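You operate a simulated robot arm through the tools that you are given. There is no shell and no other tool. Be economical: measure what you need, move in short steps, check, and stop when the job is done.

Carry out the task below with a simulated robot arm. There is one attempt and no reset: what you move stays moved.

JOB
Put one of the passata cartons from the folding table top on the green filter.

The check looks at the end state, three seconds after you hand in, the way a careful person would. Anything else that was tipped, shoved, dropped, spilled or broken makes it a failure.

ROBOT AND FRAMES
A 5-joint arm with a two-finger parallel gripper, fixed in place. Base frame: the origin is at the foot of the arm, x ahead of it, y to its left, z up; the work surface is at about z = 0. Readings come in mm, degrees, newtons and seconds.
With the tool pointing down near the work surface it reaches from about 260 to 680 mm from the base axis. Its first joint turns from -66.0 to 66.0 degrees. The tool tilts only in the upright plane through the base axis and itself; it spins freely about its own axis. Payload 2.9 kg.
Tool frame: the origin (TCP) lies between the finger pads and is the grasp point; the fingertips stand 30 mm ahead of it; z points along the fingers, y is the line along which they close. The gripper opens to 110 mm. The fingers are 20 mm wide and 10 mm thick; the gripper's body (48 by 112 mm) begins 55 mm behind the TCP.
Orientation is that of the tool frame in the base frame, as a unit quaternion [x, y, z, w]. With the fingers straight down and closing along the base's y, the tool's x points along the base's -x, its y along +y and its z along -z.

CONTROLS
- The arm moves only by the tool drive_tool. Its argument "moves" is one flat list of numbers, 7 for each row, row after row: the shift along the tool's x, y, z in mm, then the turn, a rotation vector about the tool's x, y, z in degrees, then the finger opening in mm, from 0 to 110. In form: [dx, dy, dz, ax, ay, az, fingers, dx, dy, dz, ax, ay, az, fingers, ...]. A call has 1 to 20 rows; each row shifts and turns the commanded pose from where the row before left it, along the tool's axes as they then stand. Rows are played at 5 a second. More than 50 mm and 8.6 degrees between two rows, or a gripper value outside its range, and nothing of the call is played. Where a pose cannot be reached the arm comes as near as it can. A force on the tool above 40 N (or 10 N above the force at the start of the call, whichever is more), or a blocked arm, ends the call early, and 0.2 s more pass. The fingers move at their own pace (about 108 mm/s each) and stop on an object; they squeeze with about 36 N. The grip force told is the motor's: it shows also when the fingers shut on nothing. Time passes only in rows, and 0.2 s behind the last, so rows that do not move let the fingers close. The reply holds the time, the measured pose of the TCP, the force on the tool along the base axes, the opening and the grip force, in the units named above and with some noise.
- Cameras (640 x 400 px; columns grow to the right, rows downward): "scene" is fixed at [28.7, -443.8, 610.2]; the picture's right is [0.84, -0.54, 0.00], its down [-0.27, -0.42, -0.86] and it looks along [0.47, 0.73, -0.50] (base axes); focal length 367 px, centre (320, 200). "wrist" rides on the gripper at [72, 17, -103] in the tool frame; the picture's right is [-0.23, 0.97, 0.00], its down [-0.76, -0.18, -0.62] and it looks along [-0.61, -0.14, 0.78] (tool axes); focal length 222 px, centre (320, 200). There is no depth. A picture from a camera that has moved, and an enlarged one, comes with that camera's place and axes in the base frame and with its lens.
- camera(camera): a new picture of that camera. It takes no simulated time.
- enlarge(camera, box): a new picture of the part [left, top, right, bottom] of that camera's present view, enlarged. It takes no simulated time.
- close_job(): hands the job in; it is judged then, once.

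Work in short steps. Places have to be worked out from the pictures, the camera data and where the tool is seen: move nearer, look again, correct. Check each grasp and each placing, and mend what went wrong. You have 90 turns and 46 pictures in all, those below and enlarged ones among them. Open the gripper and draw the arm clear of the work before you hand the job in, unless the task says otherwise; then end with one line.

The tools are called after "Emit:" by a JSON object that holds its "method" and its "body". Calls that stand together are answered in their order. drive_tool: Moves the arm, as the interface text tells. Its arguments: {"type":"object","properties":{"moves":{"type":"array","items":{"type":"number"}}},"required":["moves"]} The other tools are called the same way: camera (camera) takes a picture; enlarge (camera, box) takes an enlarged picture of a part of a camera's view; close_job () hands the job in.

At the start:

```text
time: 0.0
tcp_pos: [520.0, 19.9, 262.5]
tool_rot: [0.0, 1.0, 0.0, 0.0]
ft_force: [0.2, -0.1, 0.1]
grip_width: 109.8
grasp_force: 0.0
```

scene: 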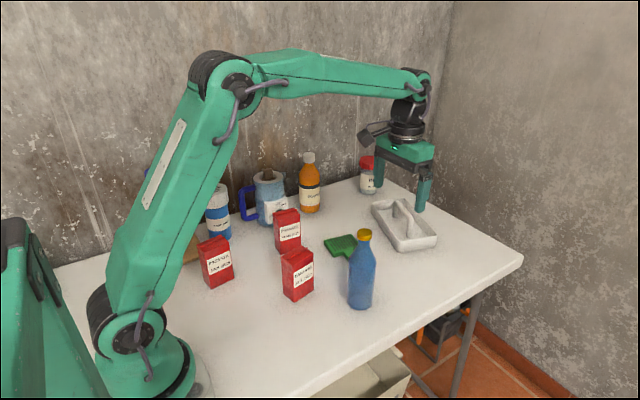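
wrist: 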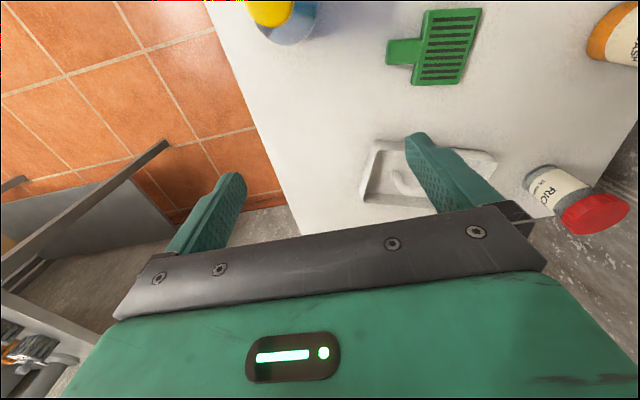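

The scene shows three red passata cartons and the green filter by the blue bottle. I enlarge that region to measure.

Emit:
{"method": "enlarge", "body": {"camera": "scene", "box": [180, 190, 400, 328]}}

```text
2.90 times, centred on (290, 259) of scene
camera zoom: at [28.7, -443.8, 610.2], right [0.84, -0.54, 0.0], down [-0.27, -0.42, -0.86], along [0.47, 0.73, -0.5], focal length 1063 px, centre (407, 29)
```

zoom: 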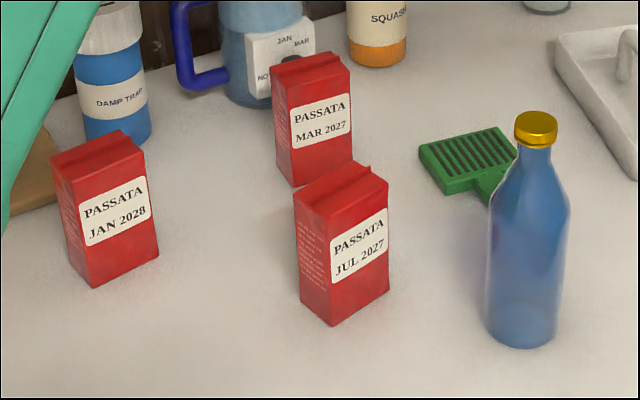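

Estimates: the JUL carton is centred near (330,115), about 58×38×95 mm with yaw about 8°. The filter is near (520,205). I move high over the carton, with the yaw matched, and look.

Emit:
{"method": "drive_tool", "body": {"moves": [38, 19, 0, 0, 0, 0, 90, 38, 19, 0, 0, 0, 0, 90, 38, 19, 0, 0, 0, 0, 90, 38, 19, 0, 0, 0, 0, 90, 38, 19, 0, 0, 0, 0, 90, 0, 0, 0, 0, 0, -8, 90, 0, 0, 0, 0, 0, 0, 90]}}

Emit:
{"method": "camera", "body": {"camera": "wrist"}}

Emit:
{"method": "camera", "body": {"camera": "scene"}}

```text
time: 1.6
tcp_pos: [333.3, 115.3, 263.4]
tool_rot: [-0.07, 0.998, 0.0, 0.0]
ft_force: [-0.1, 0.3, -0.2]
grip_width: 90.0
grasp_force: 0.0
```

```text
42 pictures are left
camera wrist: at [258.1, 122.7, 365.5], right [0.09, 1.0, 0.0], down [0.78, -0.07, 0.62], along [0.62, -0.06, -0.78], focal length 222 px, centre (320, 200)
```

wrist: 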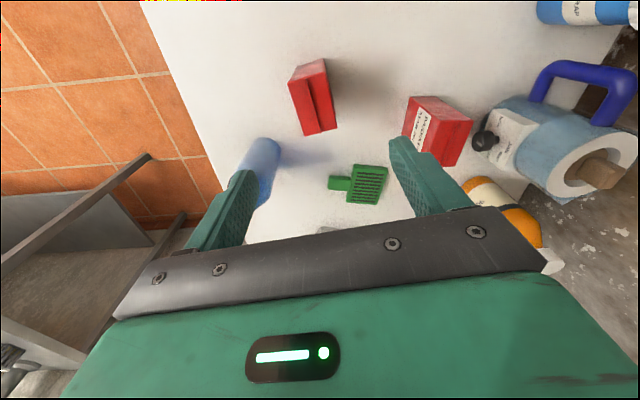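

```text
41 pictures are left
```

scene: 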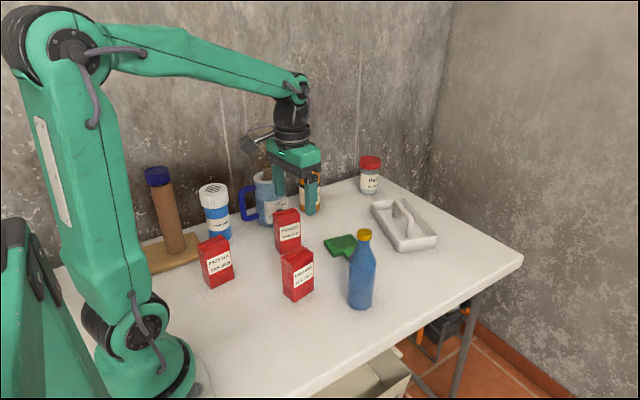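

The yaw turned the right way. I enlarge the wrist view for precise carton and filter positions.

Emit:
{"method": "enlarge", "body": {"camera": "wrist", "box": [270, 40, 430, 140]}}

Emit:
{"method": "enlarge", "body": {"camera": "wrist", "box": [300, 140, 428, 220]}}

```text
4.00 times, centred on (350, 90) of wrist
camera zoom: at [258.1, 122.7, 365.5], right [0.09, 1.0, 0.0], down [0.78, -0.07, 0.62], along [0.62, -0.06, -0.78], focal length 888 px, centre (200, 640)
```

zoom: 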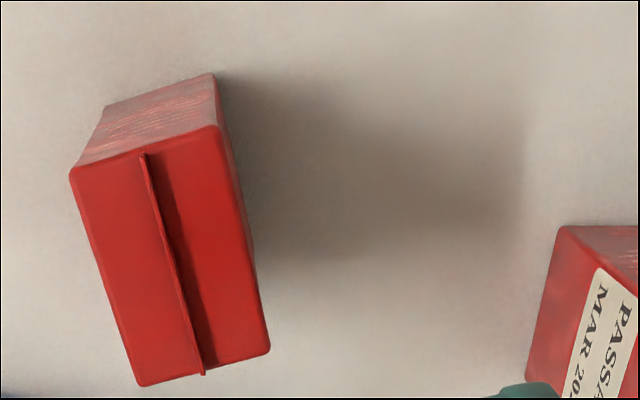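

```text
5.00 times, centred on (364, 180) of wrist
camera zoom: at [258.1, 122.7, 365.5], right [0.09, 1.0, 0.0], down [0.78, -0.07, 0.62], along [0.62, -0.06, -0.78], focal length 1111 px, centre (100, 300)
```

zoom: 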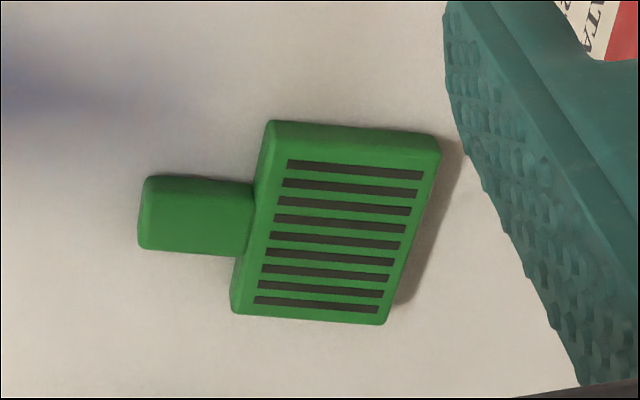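

The wrist view puts the carton at about (332,110), yaw about 10°, roughly 105 mm tall. The filter is at about (513,189), yaw about −10°. I shift slightly, descend to just above the carton, and look again.

Emit:
{"method": "drive_tool", "body": {"moves": [2, -4.5, 40, 0, 0, -2, 90, 0, 0, 40, 0, 0, 0, 90, 0, 0, 30, 0, 0, 0, 90, 0, 0, 0, 0, 0, 0, 90]}}

Emit:
{"method": "camera", "body": {"camera": "wrist"}}

Emit:
{"method": "enlarge", "body": {"camera": "scene", "box": [220, 150, 380, 310]}}

```text
time: 2.6
tcp_pos: [328.5, 109.0, 151.5]
tool_rot: [-0.087, 0.996, 0.001, 0.0]
ft_force: [0.0, 0.5, 0.2]
grip_width: 90.1
grasp_force: 0.0
```

```text
38 pictures are left
camera wrist: at [254.9, 112.3, 254.8], right [0.05, 1.0, 0.0], down [0.78, -0.04, 0.62], along [0.62, -0.03, -0.78], focal length 222 px, centre (320, 200)
```

wrist: 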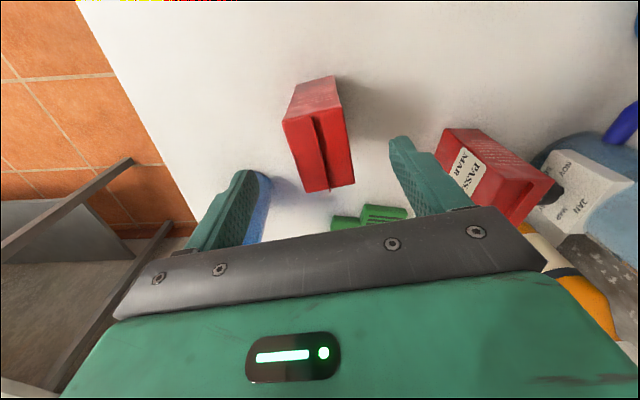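

```text
2.50 times, centred on (300, 230) of scene
camera zoom: at [28.7, -443.8, 610.2], right [0.84, -0.54, 0.0], down [-0.27, -0.42, -0.86], along [0.47, 0.73, -0.5], focal length 917 px, centre (370, 125)
```

zoom: 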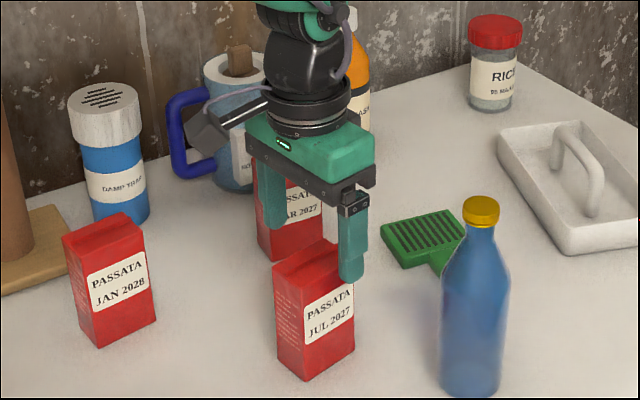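

The carton top is centred at about (332,110), in line with the tool. I descend to z≈70 and close.

Emit:
{"method": "drive_tool", "body": {"moves": [-4, 0.3, 30, 0, 0, 0, 90, 0, 0, 30, 0, 0, 0, 90, 0, 0, 22, 0, 0, 0, 90, 0, 0, 0, 0, 0, 0, 90]}}

Emit:
{"method": "enlarge", "body": {"camera": "scene", "box": [220, 190, 380, 310]}}

```text
time: 3.6
tcp_pos: [333.1, 112.4, 69.0]
tool_rot: [-0.087, 0.996, 0.001, -0.001]
ft_force: [-0.3, -0.1, 0.4]
grip_width: 90.3
grasp_force: 0.0
```

```text
3.33 times, centred on (300, 250) of scene
camera zoom: at [28.7, -443.8, 610.2], right [0.84, -0.54, 0.0], down [-0.27, -0.42, -0.86], along [0.47, 0.73, -0.5], focal length 1222 px, centre (387, 33)
```

zoom: 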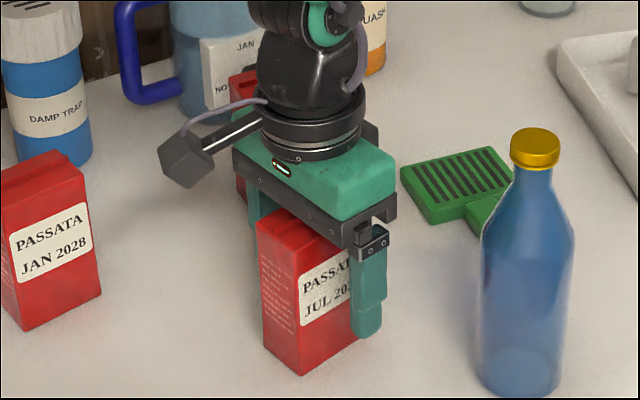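

The fingers straddle the carton with no contact. I close the gripper.

Emit:
{"method": "drive_tool", "body": {"moves": [0, 0, 0, 0, 0, 0, 50, 0, 0, 0, 0, 0, 0, 30, 0, 0, 0, 0, 0, 0, 30, 0, 0, 0, 0, 0, 0, 30]}}

Emit:
{"method": "enlarge", "body": {"camera": "scene", "box": [220, 190, 380, 310]}}

```text
time: 4.6
tcp_pos: [333.1, 112.1, 69.6]
tool_rot: [-0.088, 0.996, 0.0, 0.0]
ft_force: [0.0, -0.8, -0.4]
grip_width: 41.3
grasp_force: 36.1
```

```text
3.33 times, centred on (300, 250) of scene
camera zoom: at [28.7, -443.8, 610.2], right [0.84, -0.54, 0.0], down [-0.27, -0.42, -0.86], along [0.47, 0.73, -0.5], focal length 1222 px, centre (387, 33)
```

zoom: 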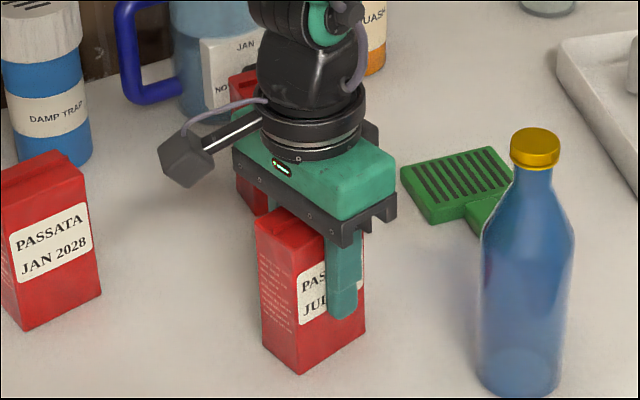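

The grasp holds (41.3 mm wide, 36 N). I lift straight up.

Emit:
{"method": "drive_tool", "body": {"moves": [0, 0, -15, 0, 0, 0, 30, 0, 0, -30, 0, 0, 0, 30, 0, 0, -30, 0, 0, 0, 30, 0, 0, -20, 0, 0, 0, 30, 0, 0, 0, 0, 0, 0, 30]}}

Emit:
{"method": "camera", "body": {"camera": "scene"}}

Emit:
{"method": "camera", "body": {"camera": "wrist"}}

```text
time: 5.8
tcp_pos: [335.0, 112.7, 164.3]
tool_rot: [-0.087, 0.996, 0.001, 0.0]
ft_force: [-0.1, -0.4, -1.8]
grip_width: 41.8
grasp_force: 36.0
```

```text
34 pictures are left
```

scene: 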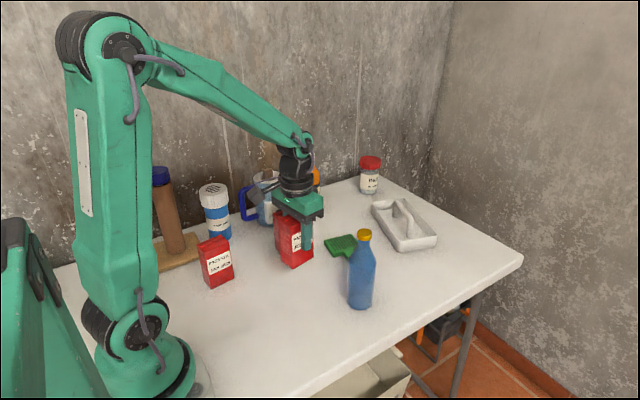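

```text
33 pictures are left
camera wrist: at [261.3, 116.6, 267.2], right [0.05, 1.0, 0.0], down [0.78, -0.04, 0.62], along [0.62, -0.03, -0.78], focal length 222 px, centre (320, 200)
```

wrist: 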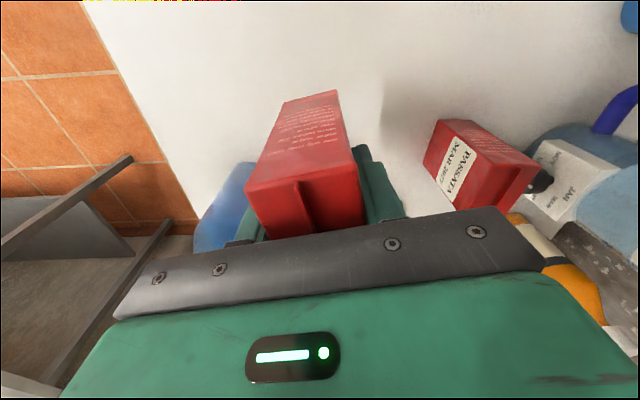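

The carton is held level and centred on the TCP. I turn the yaw to −10.5° to match the filter and carry the carton over at this height.

Emit:
{"method": "drive_tool", "body": {"moves": [0, 0, -10, 0, 0, 7, 30, 0, 0, -10, 0, 0, 7, 30, 0, 0, 0, 0, 0, 6.5, 30, -32.2, 21.4, 0, 0, 0, 0, 30, -32.2, 21.4, 0, 0, 0, 0, 30, -32.2, 21.4, 0, 0, 0, 0, 30, -32.2, 21.4, 0, 0, 0, 0, 30, -32.2, 21.4, 0, 0, 0, 0, 30, 0, 0, 0, 0, 0, 0, 30, 0, 0, 0, 0, 0, 0, 30]}}

Emit:
{"method": "enlarge", "body": {"camera": "scene", "box": [260, 130, 420, 290]}}

Emit:
{"method": "camera", "body": {"camera": "wrist"}}

```text
time: 8.0
tcp_pos: [510.7, 185.4, 185.7]
tool_rot: [0.092, 0.996, 0.0, 0.0]
ft_force: [0.4, -0.4, -2.4]
grip_width: 41.9
grasp_force: 35.9
```

```text
2.50 times, centred on (340, 210) of scene
camera zoom: at [28.8, -443.8, 610.2], right [0.84, -0.54, 0.0], down [-0.27, -0.42, -0.86], along [0.47, 0.73, -0.5], focal length 917 px, centre (270, 175)
```

zoom: 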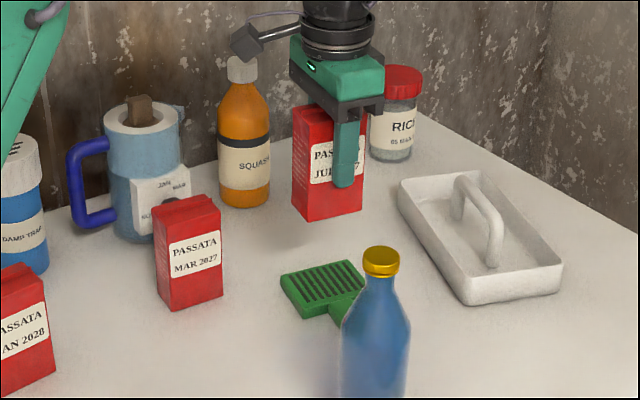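

```text
31 pictures are left
camera wrist: at [442.2, 214.6, 288.7], right [0.4, 0.92, 0.0], down [0.72, -0.31, 0.62], along [0.57, -0.25, -0.78], focal length 222 px, centre (320, 200)
```

wrist: 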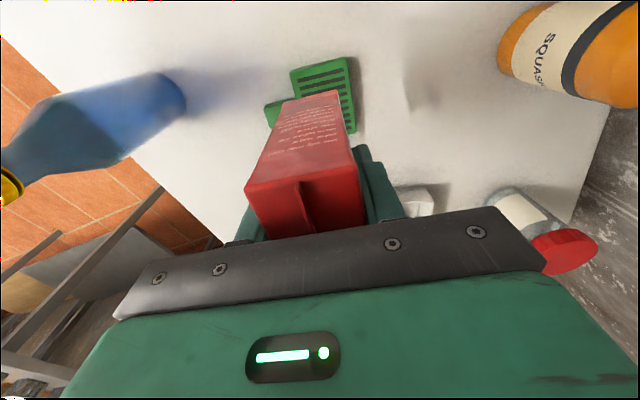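

The filter's corners from this view give a centre of about (513.5,190) and yaw about −11°, which agrees with before. I correct by (+3,+5) and lower most of the way.

Emit:
{"method": "drive_tool", "body": {"moves": [-1.9, 5, 20, 0, 0, 0.8, 30, 0, 0, 25, 0, 0, 0, 30, 0, 0, 25, 0, 0, 0, 30, 0, 0, 10, 0, 0, 0, 30, 0, 0, 0, 0, 0, 0, 30]}}

Emit:
{"method": "enlarge", "body": {"camera": "scene", "box": [290, 160, 410, 270]}}

Emit:
{"method": "enlarge", "body": {"camera": "wrist", "box": [220, 20, 420, 220]}}

```text
time: 9.2
tcp_pos: [513.7, 192.9, 103.9]
tool_rot: [0.098, 0.995, 0.0, 0.0]
ft_force: [-0.4, -0.4, -3.3]
grip_width: 41.9
grasp_force: 36.4
```

```text
3.64 times, centred on (350, 215) of scene
camera zoom: at [28.7, -443.8, 610.2], right [0.84, -0.54, 0.0], down [-0.27, -0.42, -0.86], along [0.47, 0.73, -0.5], focal length 1333 px, centre (211, 146)
```

zoom: 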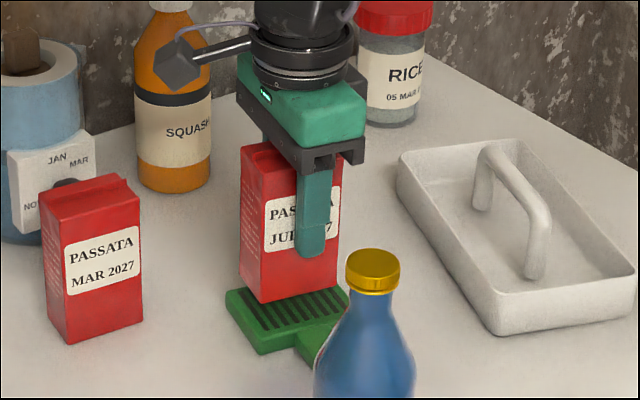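

```text
2.00 times, centred on (320, 120) of wrist
camera zoom: at [446.4, 223.6, 207.0], right [0.41, 0.91, 0.0], down [0.71, -0.32, 0.62], along [0.57, -0.26, -0.78], focal length 444 px, centre (320, 360)
```

zoom: 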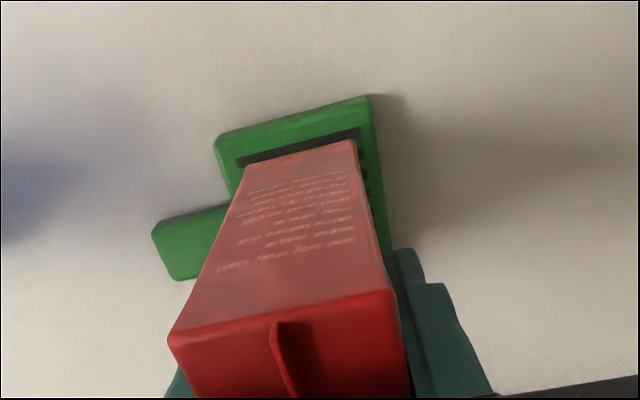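

The carton is aligned over the plate with margin on every side. I shift 3 mm forward and lower in small steps towards contact.

Emit:
{"method": "drive_tool", "body": {"moves": [-3, 0, 4, 0, 0, 0, 30, 0, 0, 4, 0, 0, 0, 30, 0, 0, 3, 0, 0, 0, 30, 0, 0, 2, 0, 0, 0, 30, 0, 0, 0, 0, 0, 0, 30]}}

Emit:
{"method": "enlarge", "body": {"camera": "scene", "box": [320, 200, 390, 260]}}

```text
time: 10.4
tcp_pos: [518.3, 191.6, 91.3]
tool_rot: [0.099, 0.995, 0.0, 0.0]
ft_force: [0.2, 0.1, -2.2]
grip_width: 41.7
grasp_force: 35.9
```

```text
6.67 times, centred on (355, 230) of scene
camera zoom: at [28.7, -443.8, 610.2], right [0.84, -0.54, 0.0], down [-0.27, -0.42, -0.86], along [0.47, 0.73, -0.5], focal length 2444 px, centre (87, 0)
```

zoom: 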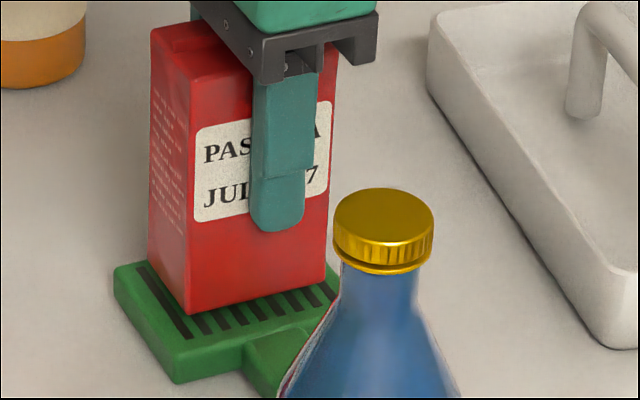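

Not yet in contact, and the alignment still looks good. I keep lowering in 1.5 mm steps, watching the force.

Emit:
{"method": "drive_tool", "body": {"moves": [0, 0, 1.5, 0, 0, 0, 30, 0, 0, 1.5, 0, 0, 0, 30, 0, 0, 1, 0, 0, 0, 30, 0, 0, 0, 0, 0, 0, 30]}}

```text
time: 11.4
tcp_pos: [516.9, 191.1, 88.6]
tool_rot: [0.098, 0.995, 0.0, -0.001]
ft_force: [0.0, 0.5, -2.5]
grip_width: 41.9
grasp_force: 36.4
```

Emit:
{"method": "drive_tool", "body": {"moves": [0, 0, 1, 0, 0, 0, 30, 0, 0, 1, 0, 0, 0, 30, 0, 0, 1, 0, 0, 0, 30, 0, 0, 0, 0, 0, 0, 30]}}

Emit:
{"method": "enlarge", "body": {"camera": "scene", "box": [320, 200, 390, 260]}}

```text
time: 12.4
tcp_pos: [517.1, 190.2, 86.1]
tool_rot: [0.098, 0.995, -0.001, 0.0]
ft_force: [0.3, 0.0, -1.5]
grip_width: 41.9
grasp_force: 36.5
```

```text
6.67 times, centred on (355, 230) of scene
camera zoom: at [28.7, -443.8, 610.2], right [0.84, -0.54, 0.0], down [-0.27, -0.42, -0.86], along [0.47, 0.73, -0.5], focal length 2444 px, centre (87, 0)
```

zoom: 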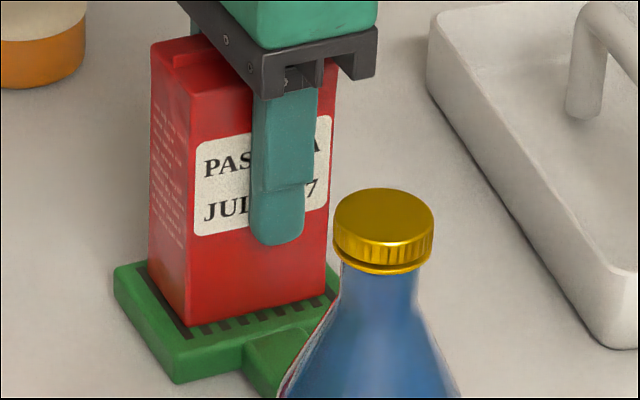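

The carton is very close to the plate, but the force shows no contact yet. I go on in 1 mm steps.

Emit:
{"method": "drive_tool", "body": {"moves": [0, 0, 1, 0, 0, 0, 30, 0, 0, 1, 0, 0, 0, 30, 0, 0, 0, 0, 0, 0, 30]}}

```text
time: 13.2
tcp_pos: [518.9, 192.1, 83.6]
tool_rot: [0.099, 0.995, 0.001, 0.001]
ft_force: [-6.3, -2.5, 23.0]
grip_width: 41.9
grasp_force: 36.2
```

There is contact (23 N). I relieve about 1 mm of preload and check before opening.

Emit:
{"method": "drive_tool", "body": {"moves": [0, 0, -0.8, 0, 0, 0, 30, 0, 0, 0, 0, 0, 0, 30]}}

Emit:
{"method": "enlarge", "body": {"camera": "scene", "box": [320, 200, 390, 260]}}

Emit:
{"method": "enlarge", "body": {"camera": "wrist", "box": [220, 20, 420, 220]}}

```text
time: 13.8
tcp_pos: [518.4, 192.1, 85.4]
tool_rot: [0.099, 0.995, 0.0, 0.002]
ft_force: [-2.1, -0.6, 22.6]
grip_width: 41.6
grasp_force: 35.9
```

```text
6.67 times, centred on (355, 230) of scene
camera zoom: at [28.6, -443.8, 610.1], right [0.84, -0.54, 0.0], down [-0.27, -0.42, -0.87], along [0.47, 0.73, -0.5], focal length 2444 px, centre (87, 0)
```

zoom: 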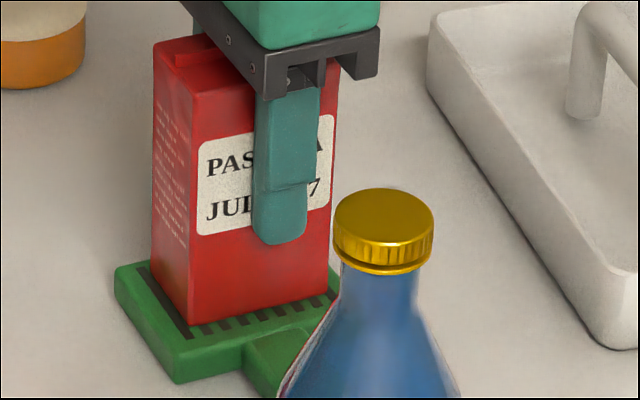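

```text
2.00 times, centred on (320, 120) of wrist
camera zoom: at [451.0, 221.8, 187.9], right [0.41, 0.91, 0.0], down [0.71, -0.32, 0.63], along [0.57, -0.26, -0.78], focal length 444 px, centre (320, 360)
```

zoom: 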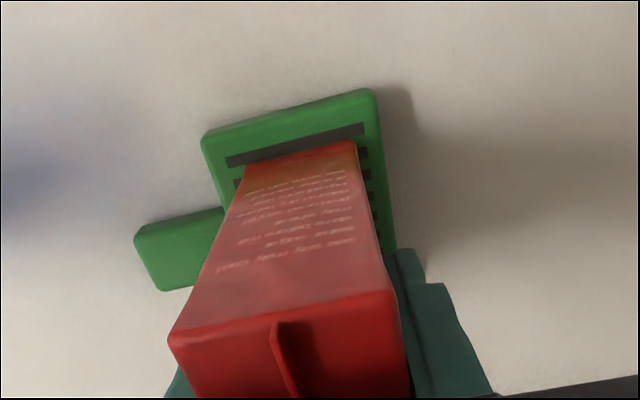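

The carton sits on the plate. I relieve a little more, then open gently.

Emit:
{"method": "drive_tool", "body": {"moves": [0, 0, -0.6, 0, 0, 0, 30, 0, 0, 0, 0, 0, 0, 30, 0, 0, 0, 0, 0, 0, 50, 0, 0, 0, 0, 0, 0, 80, 0, 0, 0, 0, 0, 0, 80]}}

Emit:
{"method": "enlarge", "body": {"camera": "scene", "box": [320, 180, 400, 260]}}

```text
time: 15.0
tcp_pos: [519.0, 191.7, 84.5]
tool_rot: [0.098, 0.995, 0.001, 0.0]
ft_force: [-0.7, 0.0, -0.4]
grip_width: 79.9
grasp_force: 0.0
```

```text
5.00 times, centred on (360, 220) of scene
camera zoom: at [28.7, -443.8, 610.2], right [0.84, -0.54, 0.0], down [-0.27, -0.42, -0.86], along [0.47, 0.73, -0.5], focal length 1833 px, centre (120, 100)
```

zoom: 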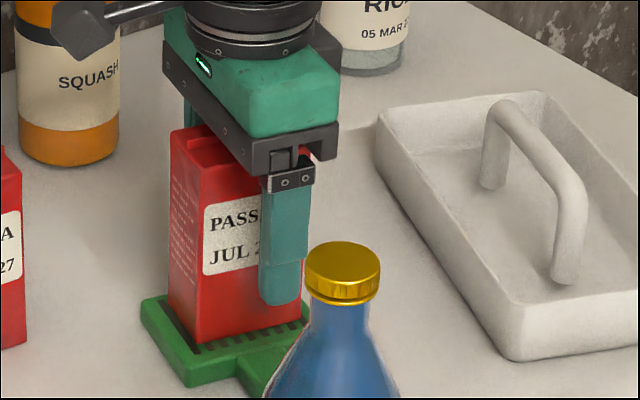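

The carton is released and stands upright on the filter. I raise straight up.

Emit:
{"method": "drive_tool", "body": {"moves": [0, 0, -15, 0, 0, 0, 80, 0, 0, -40, 0, 0, 0, 80, 0, 0, -45, 0, 0, 0, 80, 0, 0, -45, 0, 0, 0, 80, 0, 0, -30, 0, 0, 0, 80, 40, 0, 0, 0, 0, 0, 80, 40, 0, 0, 0, 0, 0, 80, 40, 0, 0, 0, 0, 0, 80, 0, 0, 0, 0, 0, 0, 80]}}

Emit:
{"method": "camera", "body": {"camera": "wrist"}}

Emit:
{"method": "camera", "body": {"camera": "scene"}}

Emit:
{"method": "enlarge", "body": {"camera": "scene", "box": [300, 180, 400, 260]}}

```text
time: 17.0
tcp_pos: [400.4, 214.5, 262.1]
tool_rot: [0.099, 0.995, 0.0, 0.0]
ft_force: [0.2, -0.1, -0.3]
grip_width: 79.8
grasp_force: 0.1
```

```text
23 pictures are left
camera wrist: at [332.2, 245.3, 364.8], right [0.41, 0.91, 0.0], down [0.71, -0.32, 0.62], along [0.57, -0.26, -0.78], focal length 222 px, centre (320, 200)
```

wrist: 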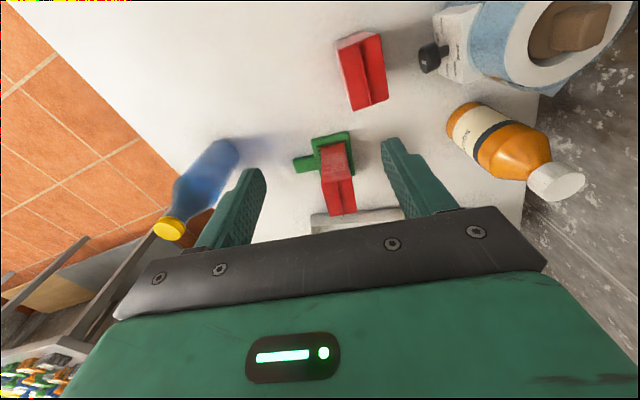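

```text
22 pictures are left
```

scene: 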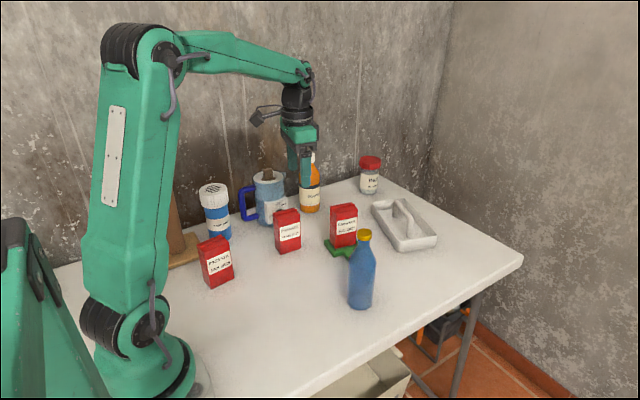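

```text
5.00 times, centred on (350, 220) of scene
camera zoom: at [28.7, -443.8, 610.2], right [0.84, -0.54, 0.0], down [-0.27, -0.42, -0.86], along [0.47, 0.73, -0.5], focal length 1833 px, centre (170, 100)
```

zoom: 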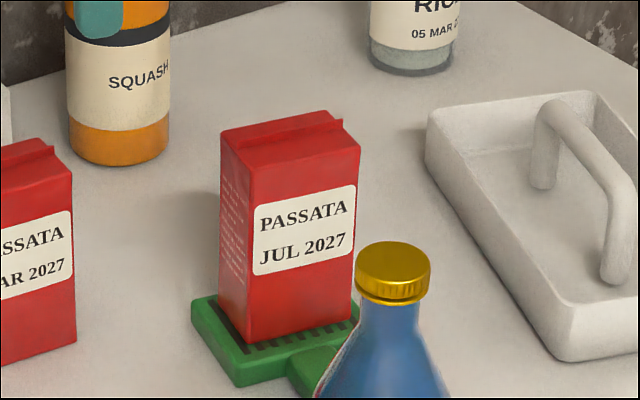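

The carton stands upright on the filter, everything else is where it was, and the arm is clear. I hand in the job.

Emit:
{"method": "close_job", "body": {}}

```text
The job is handed in.
```

The JUL 2027 passata carton is standing upright on the green filter; nothing else was moved, the gripper is open and the arm is clear.
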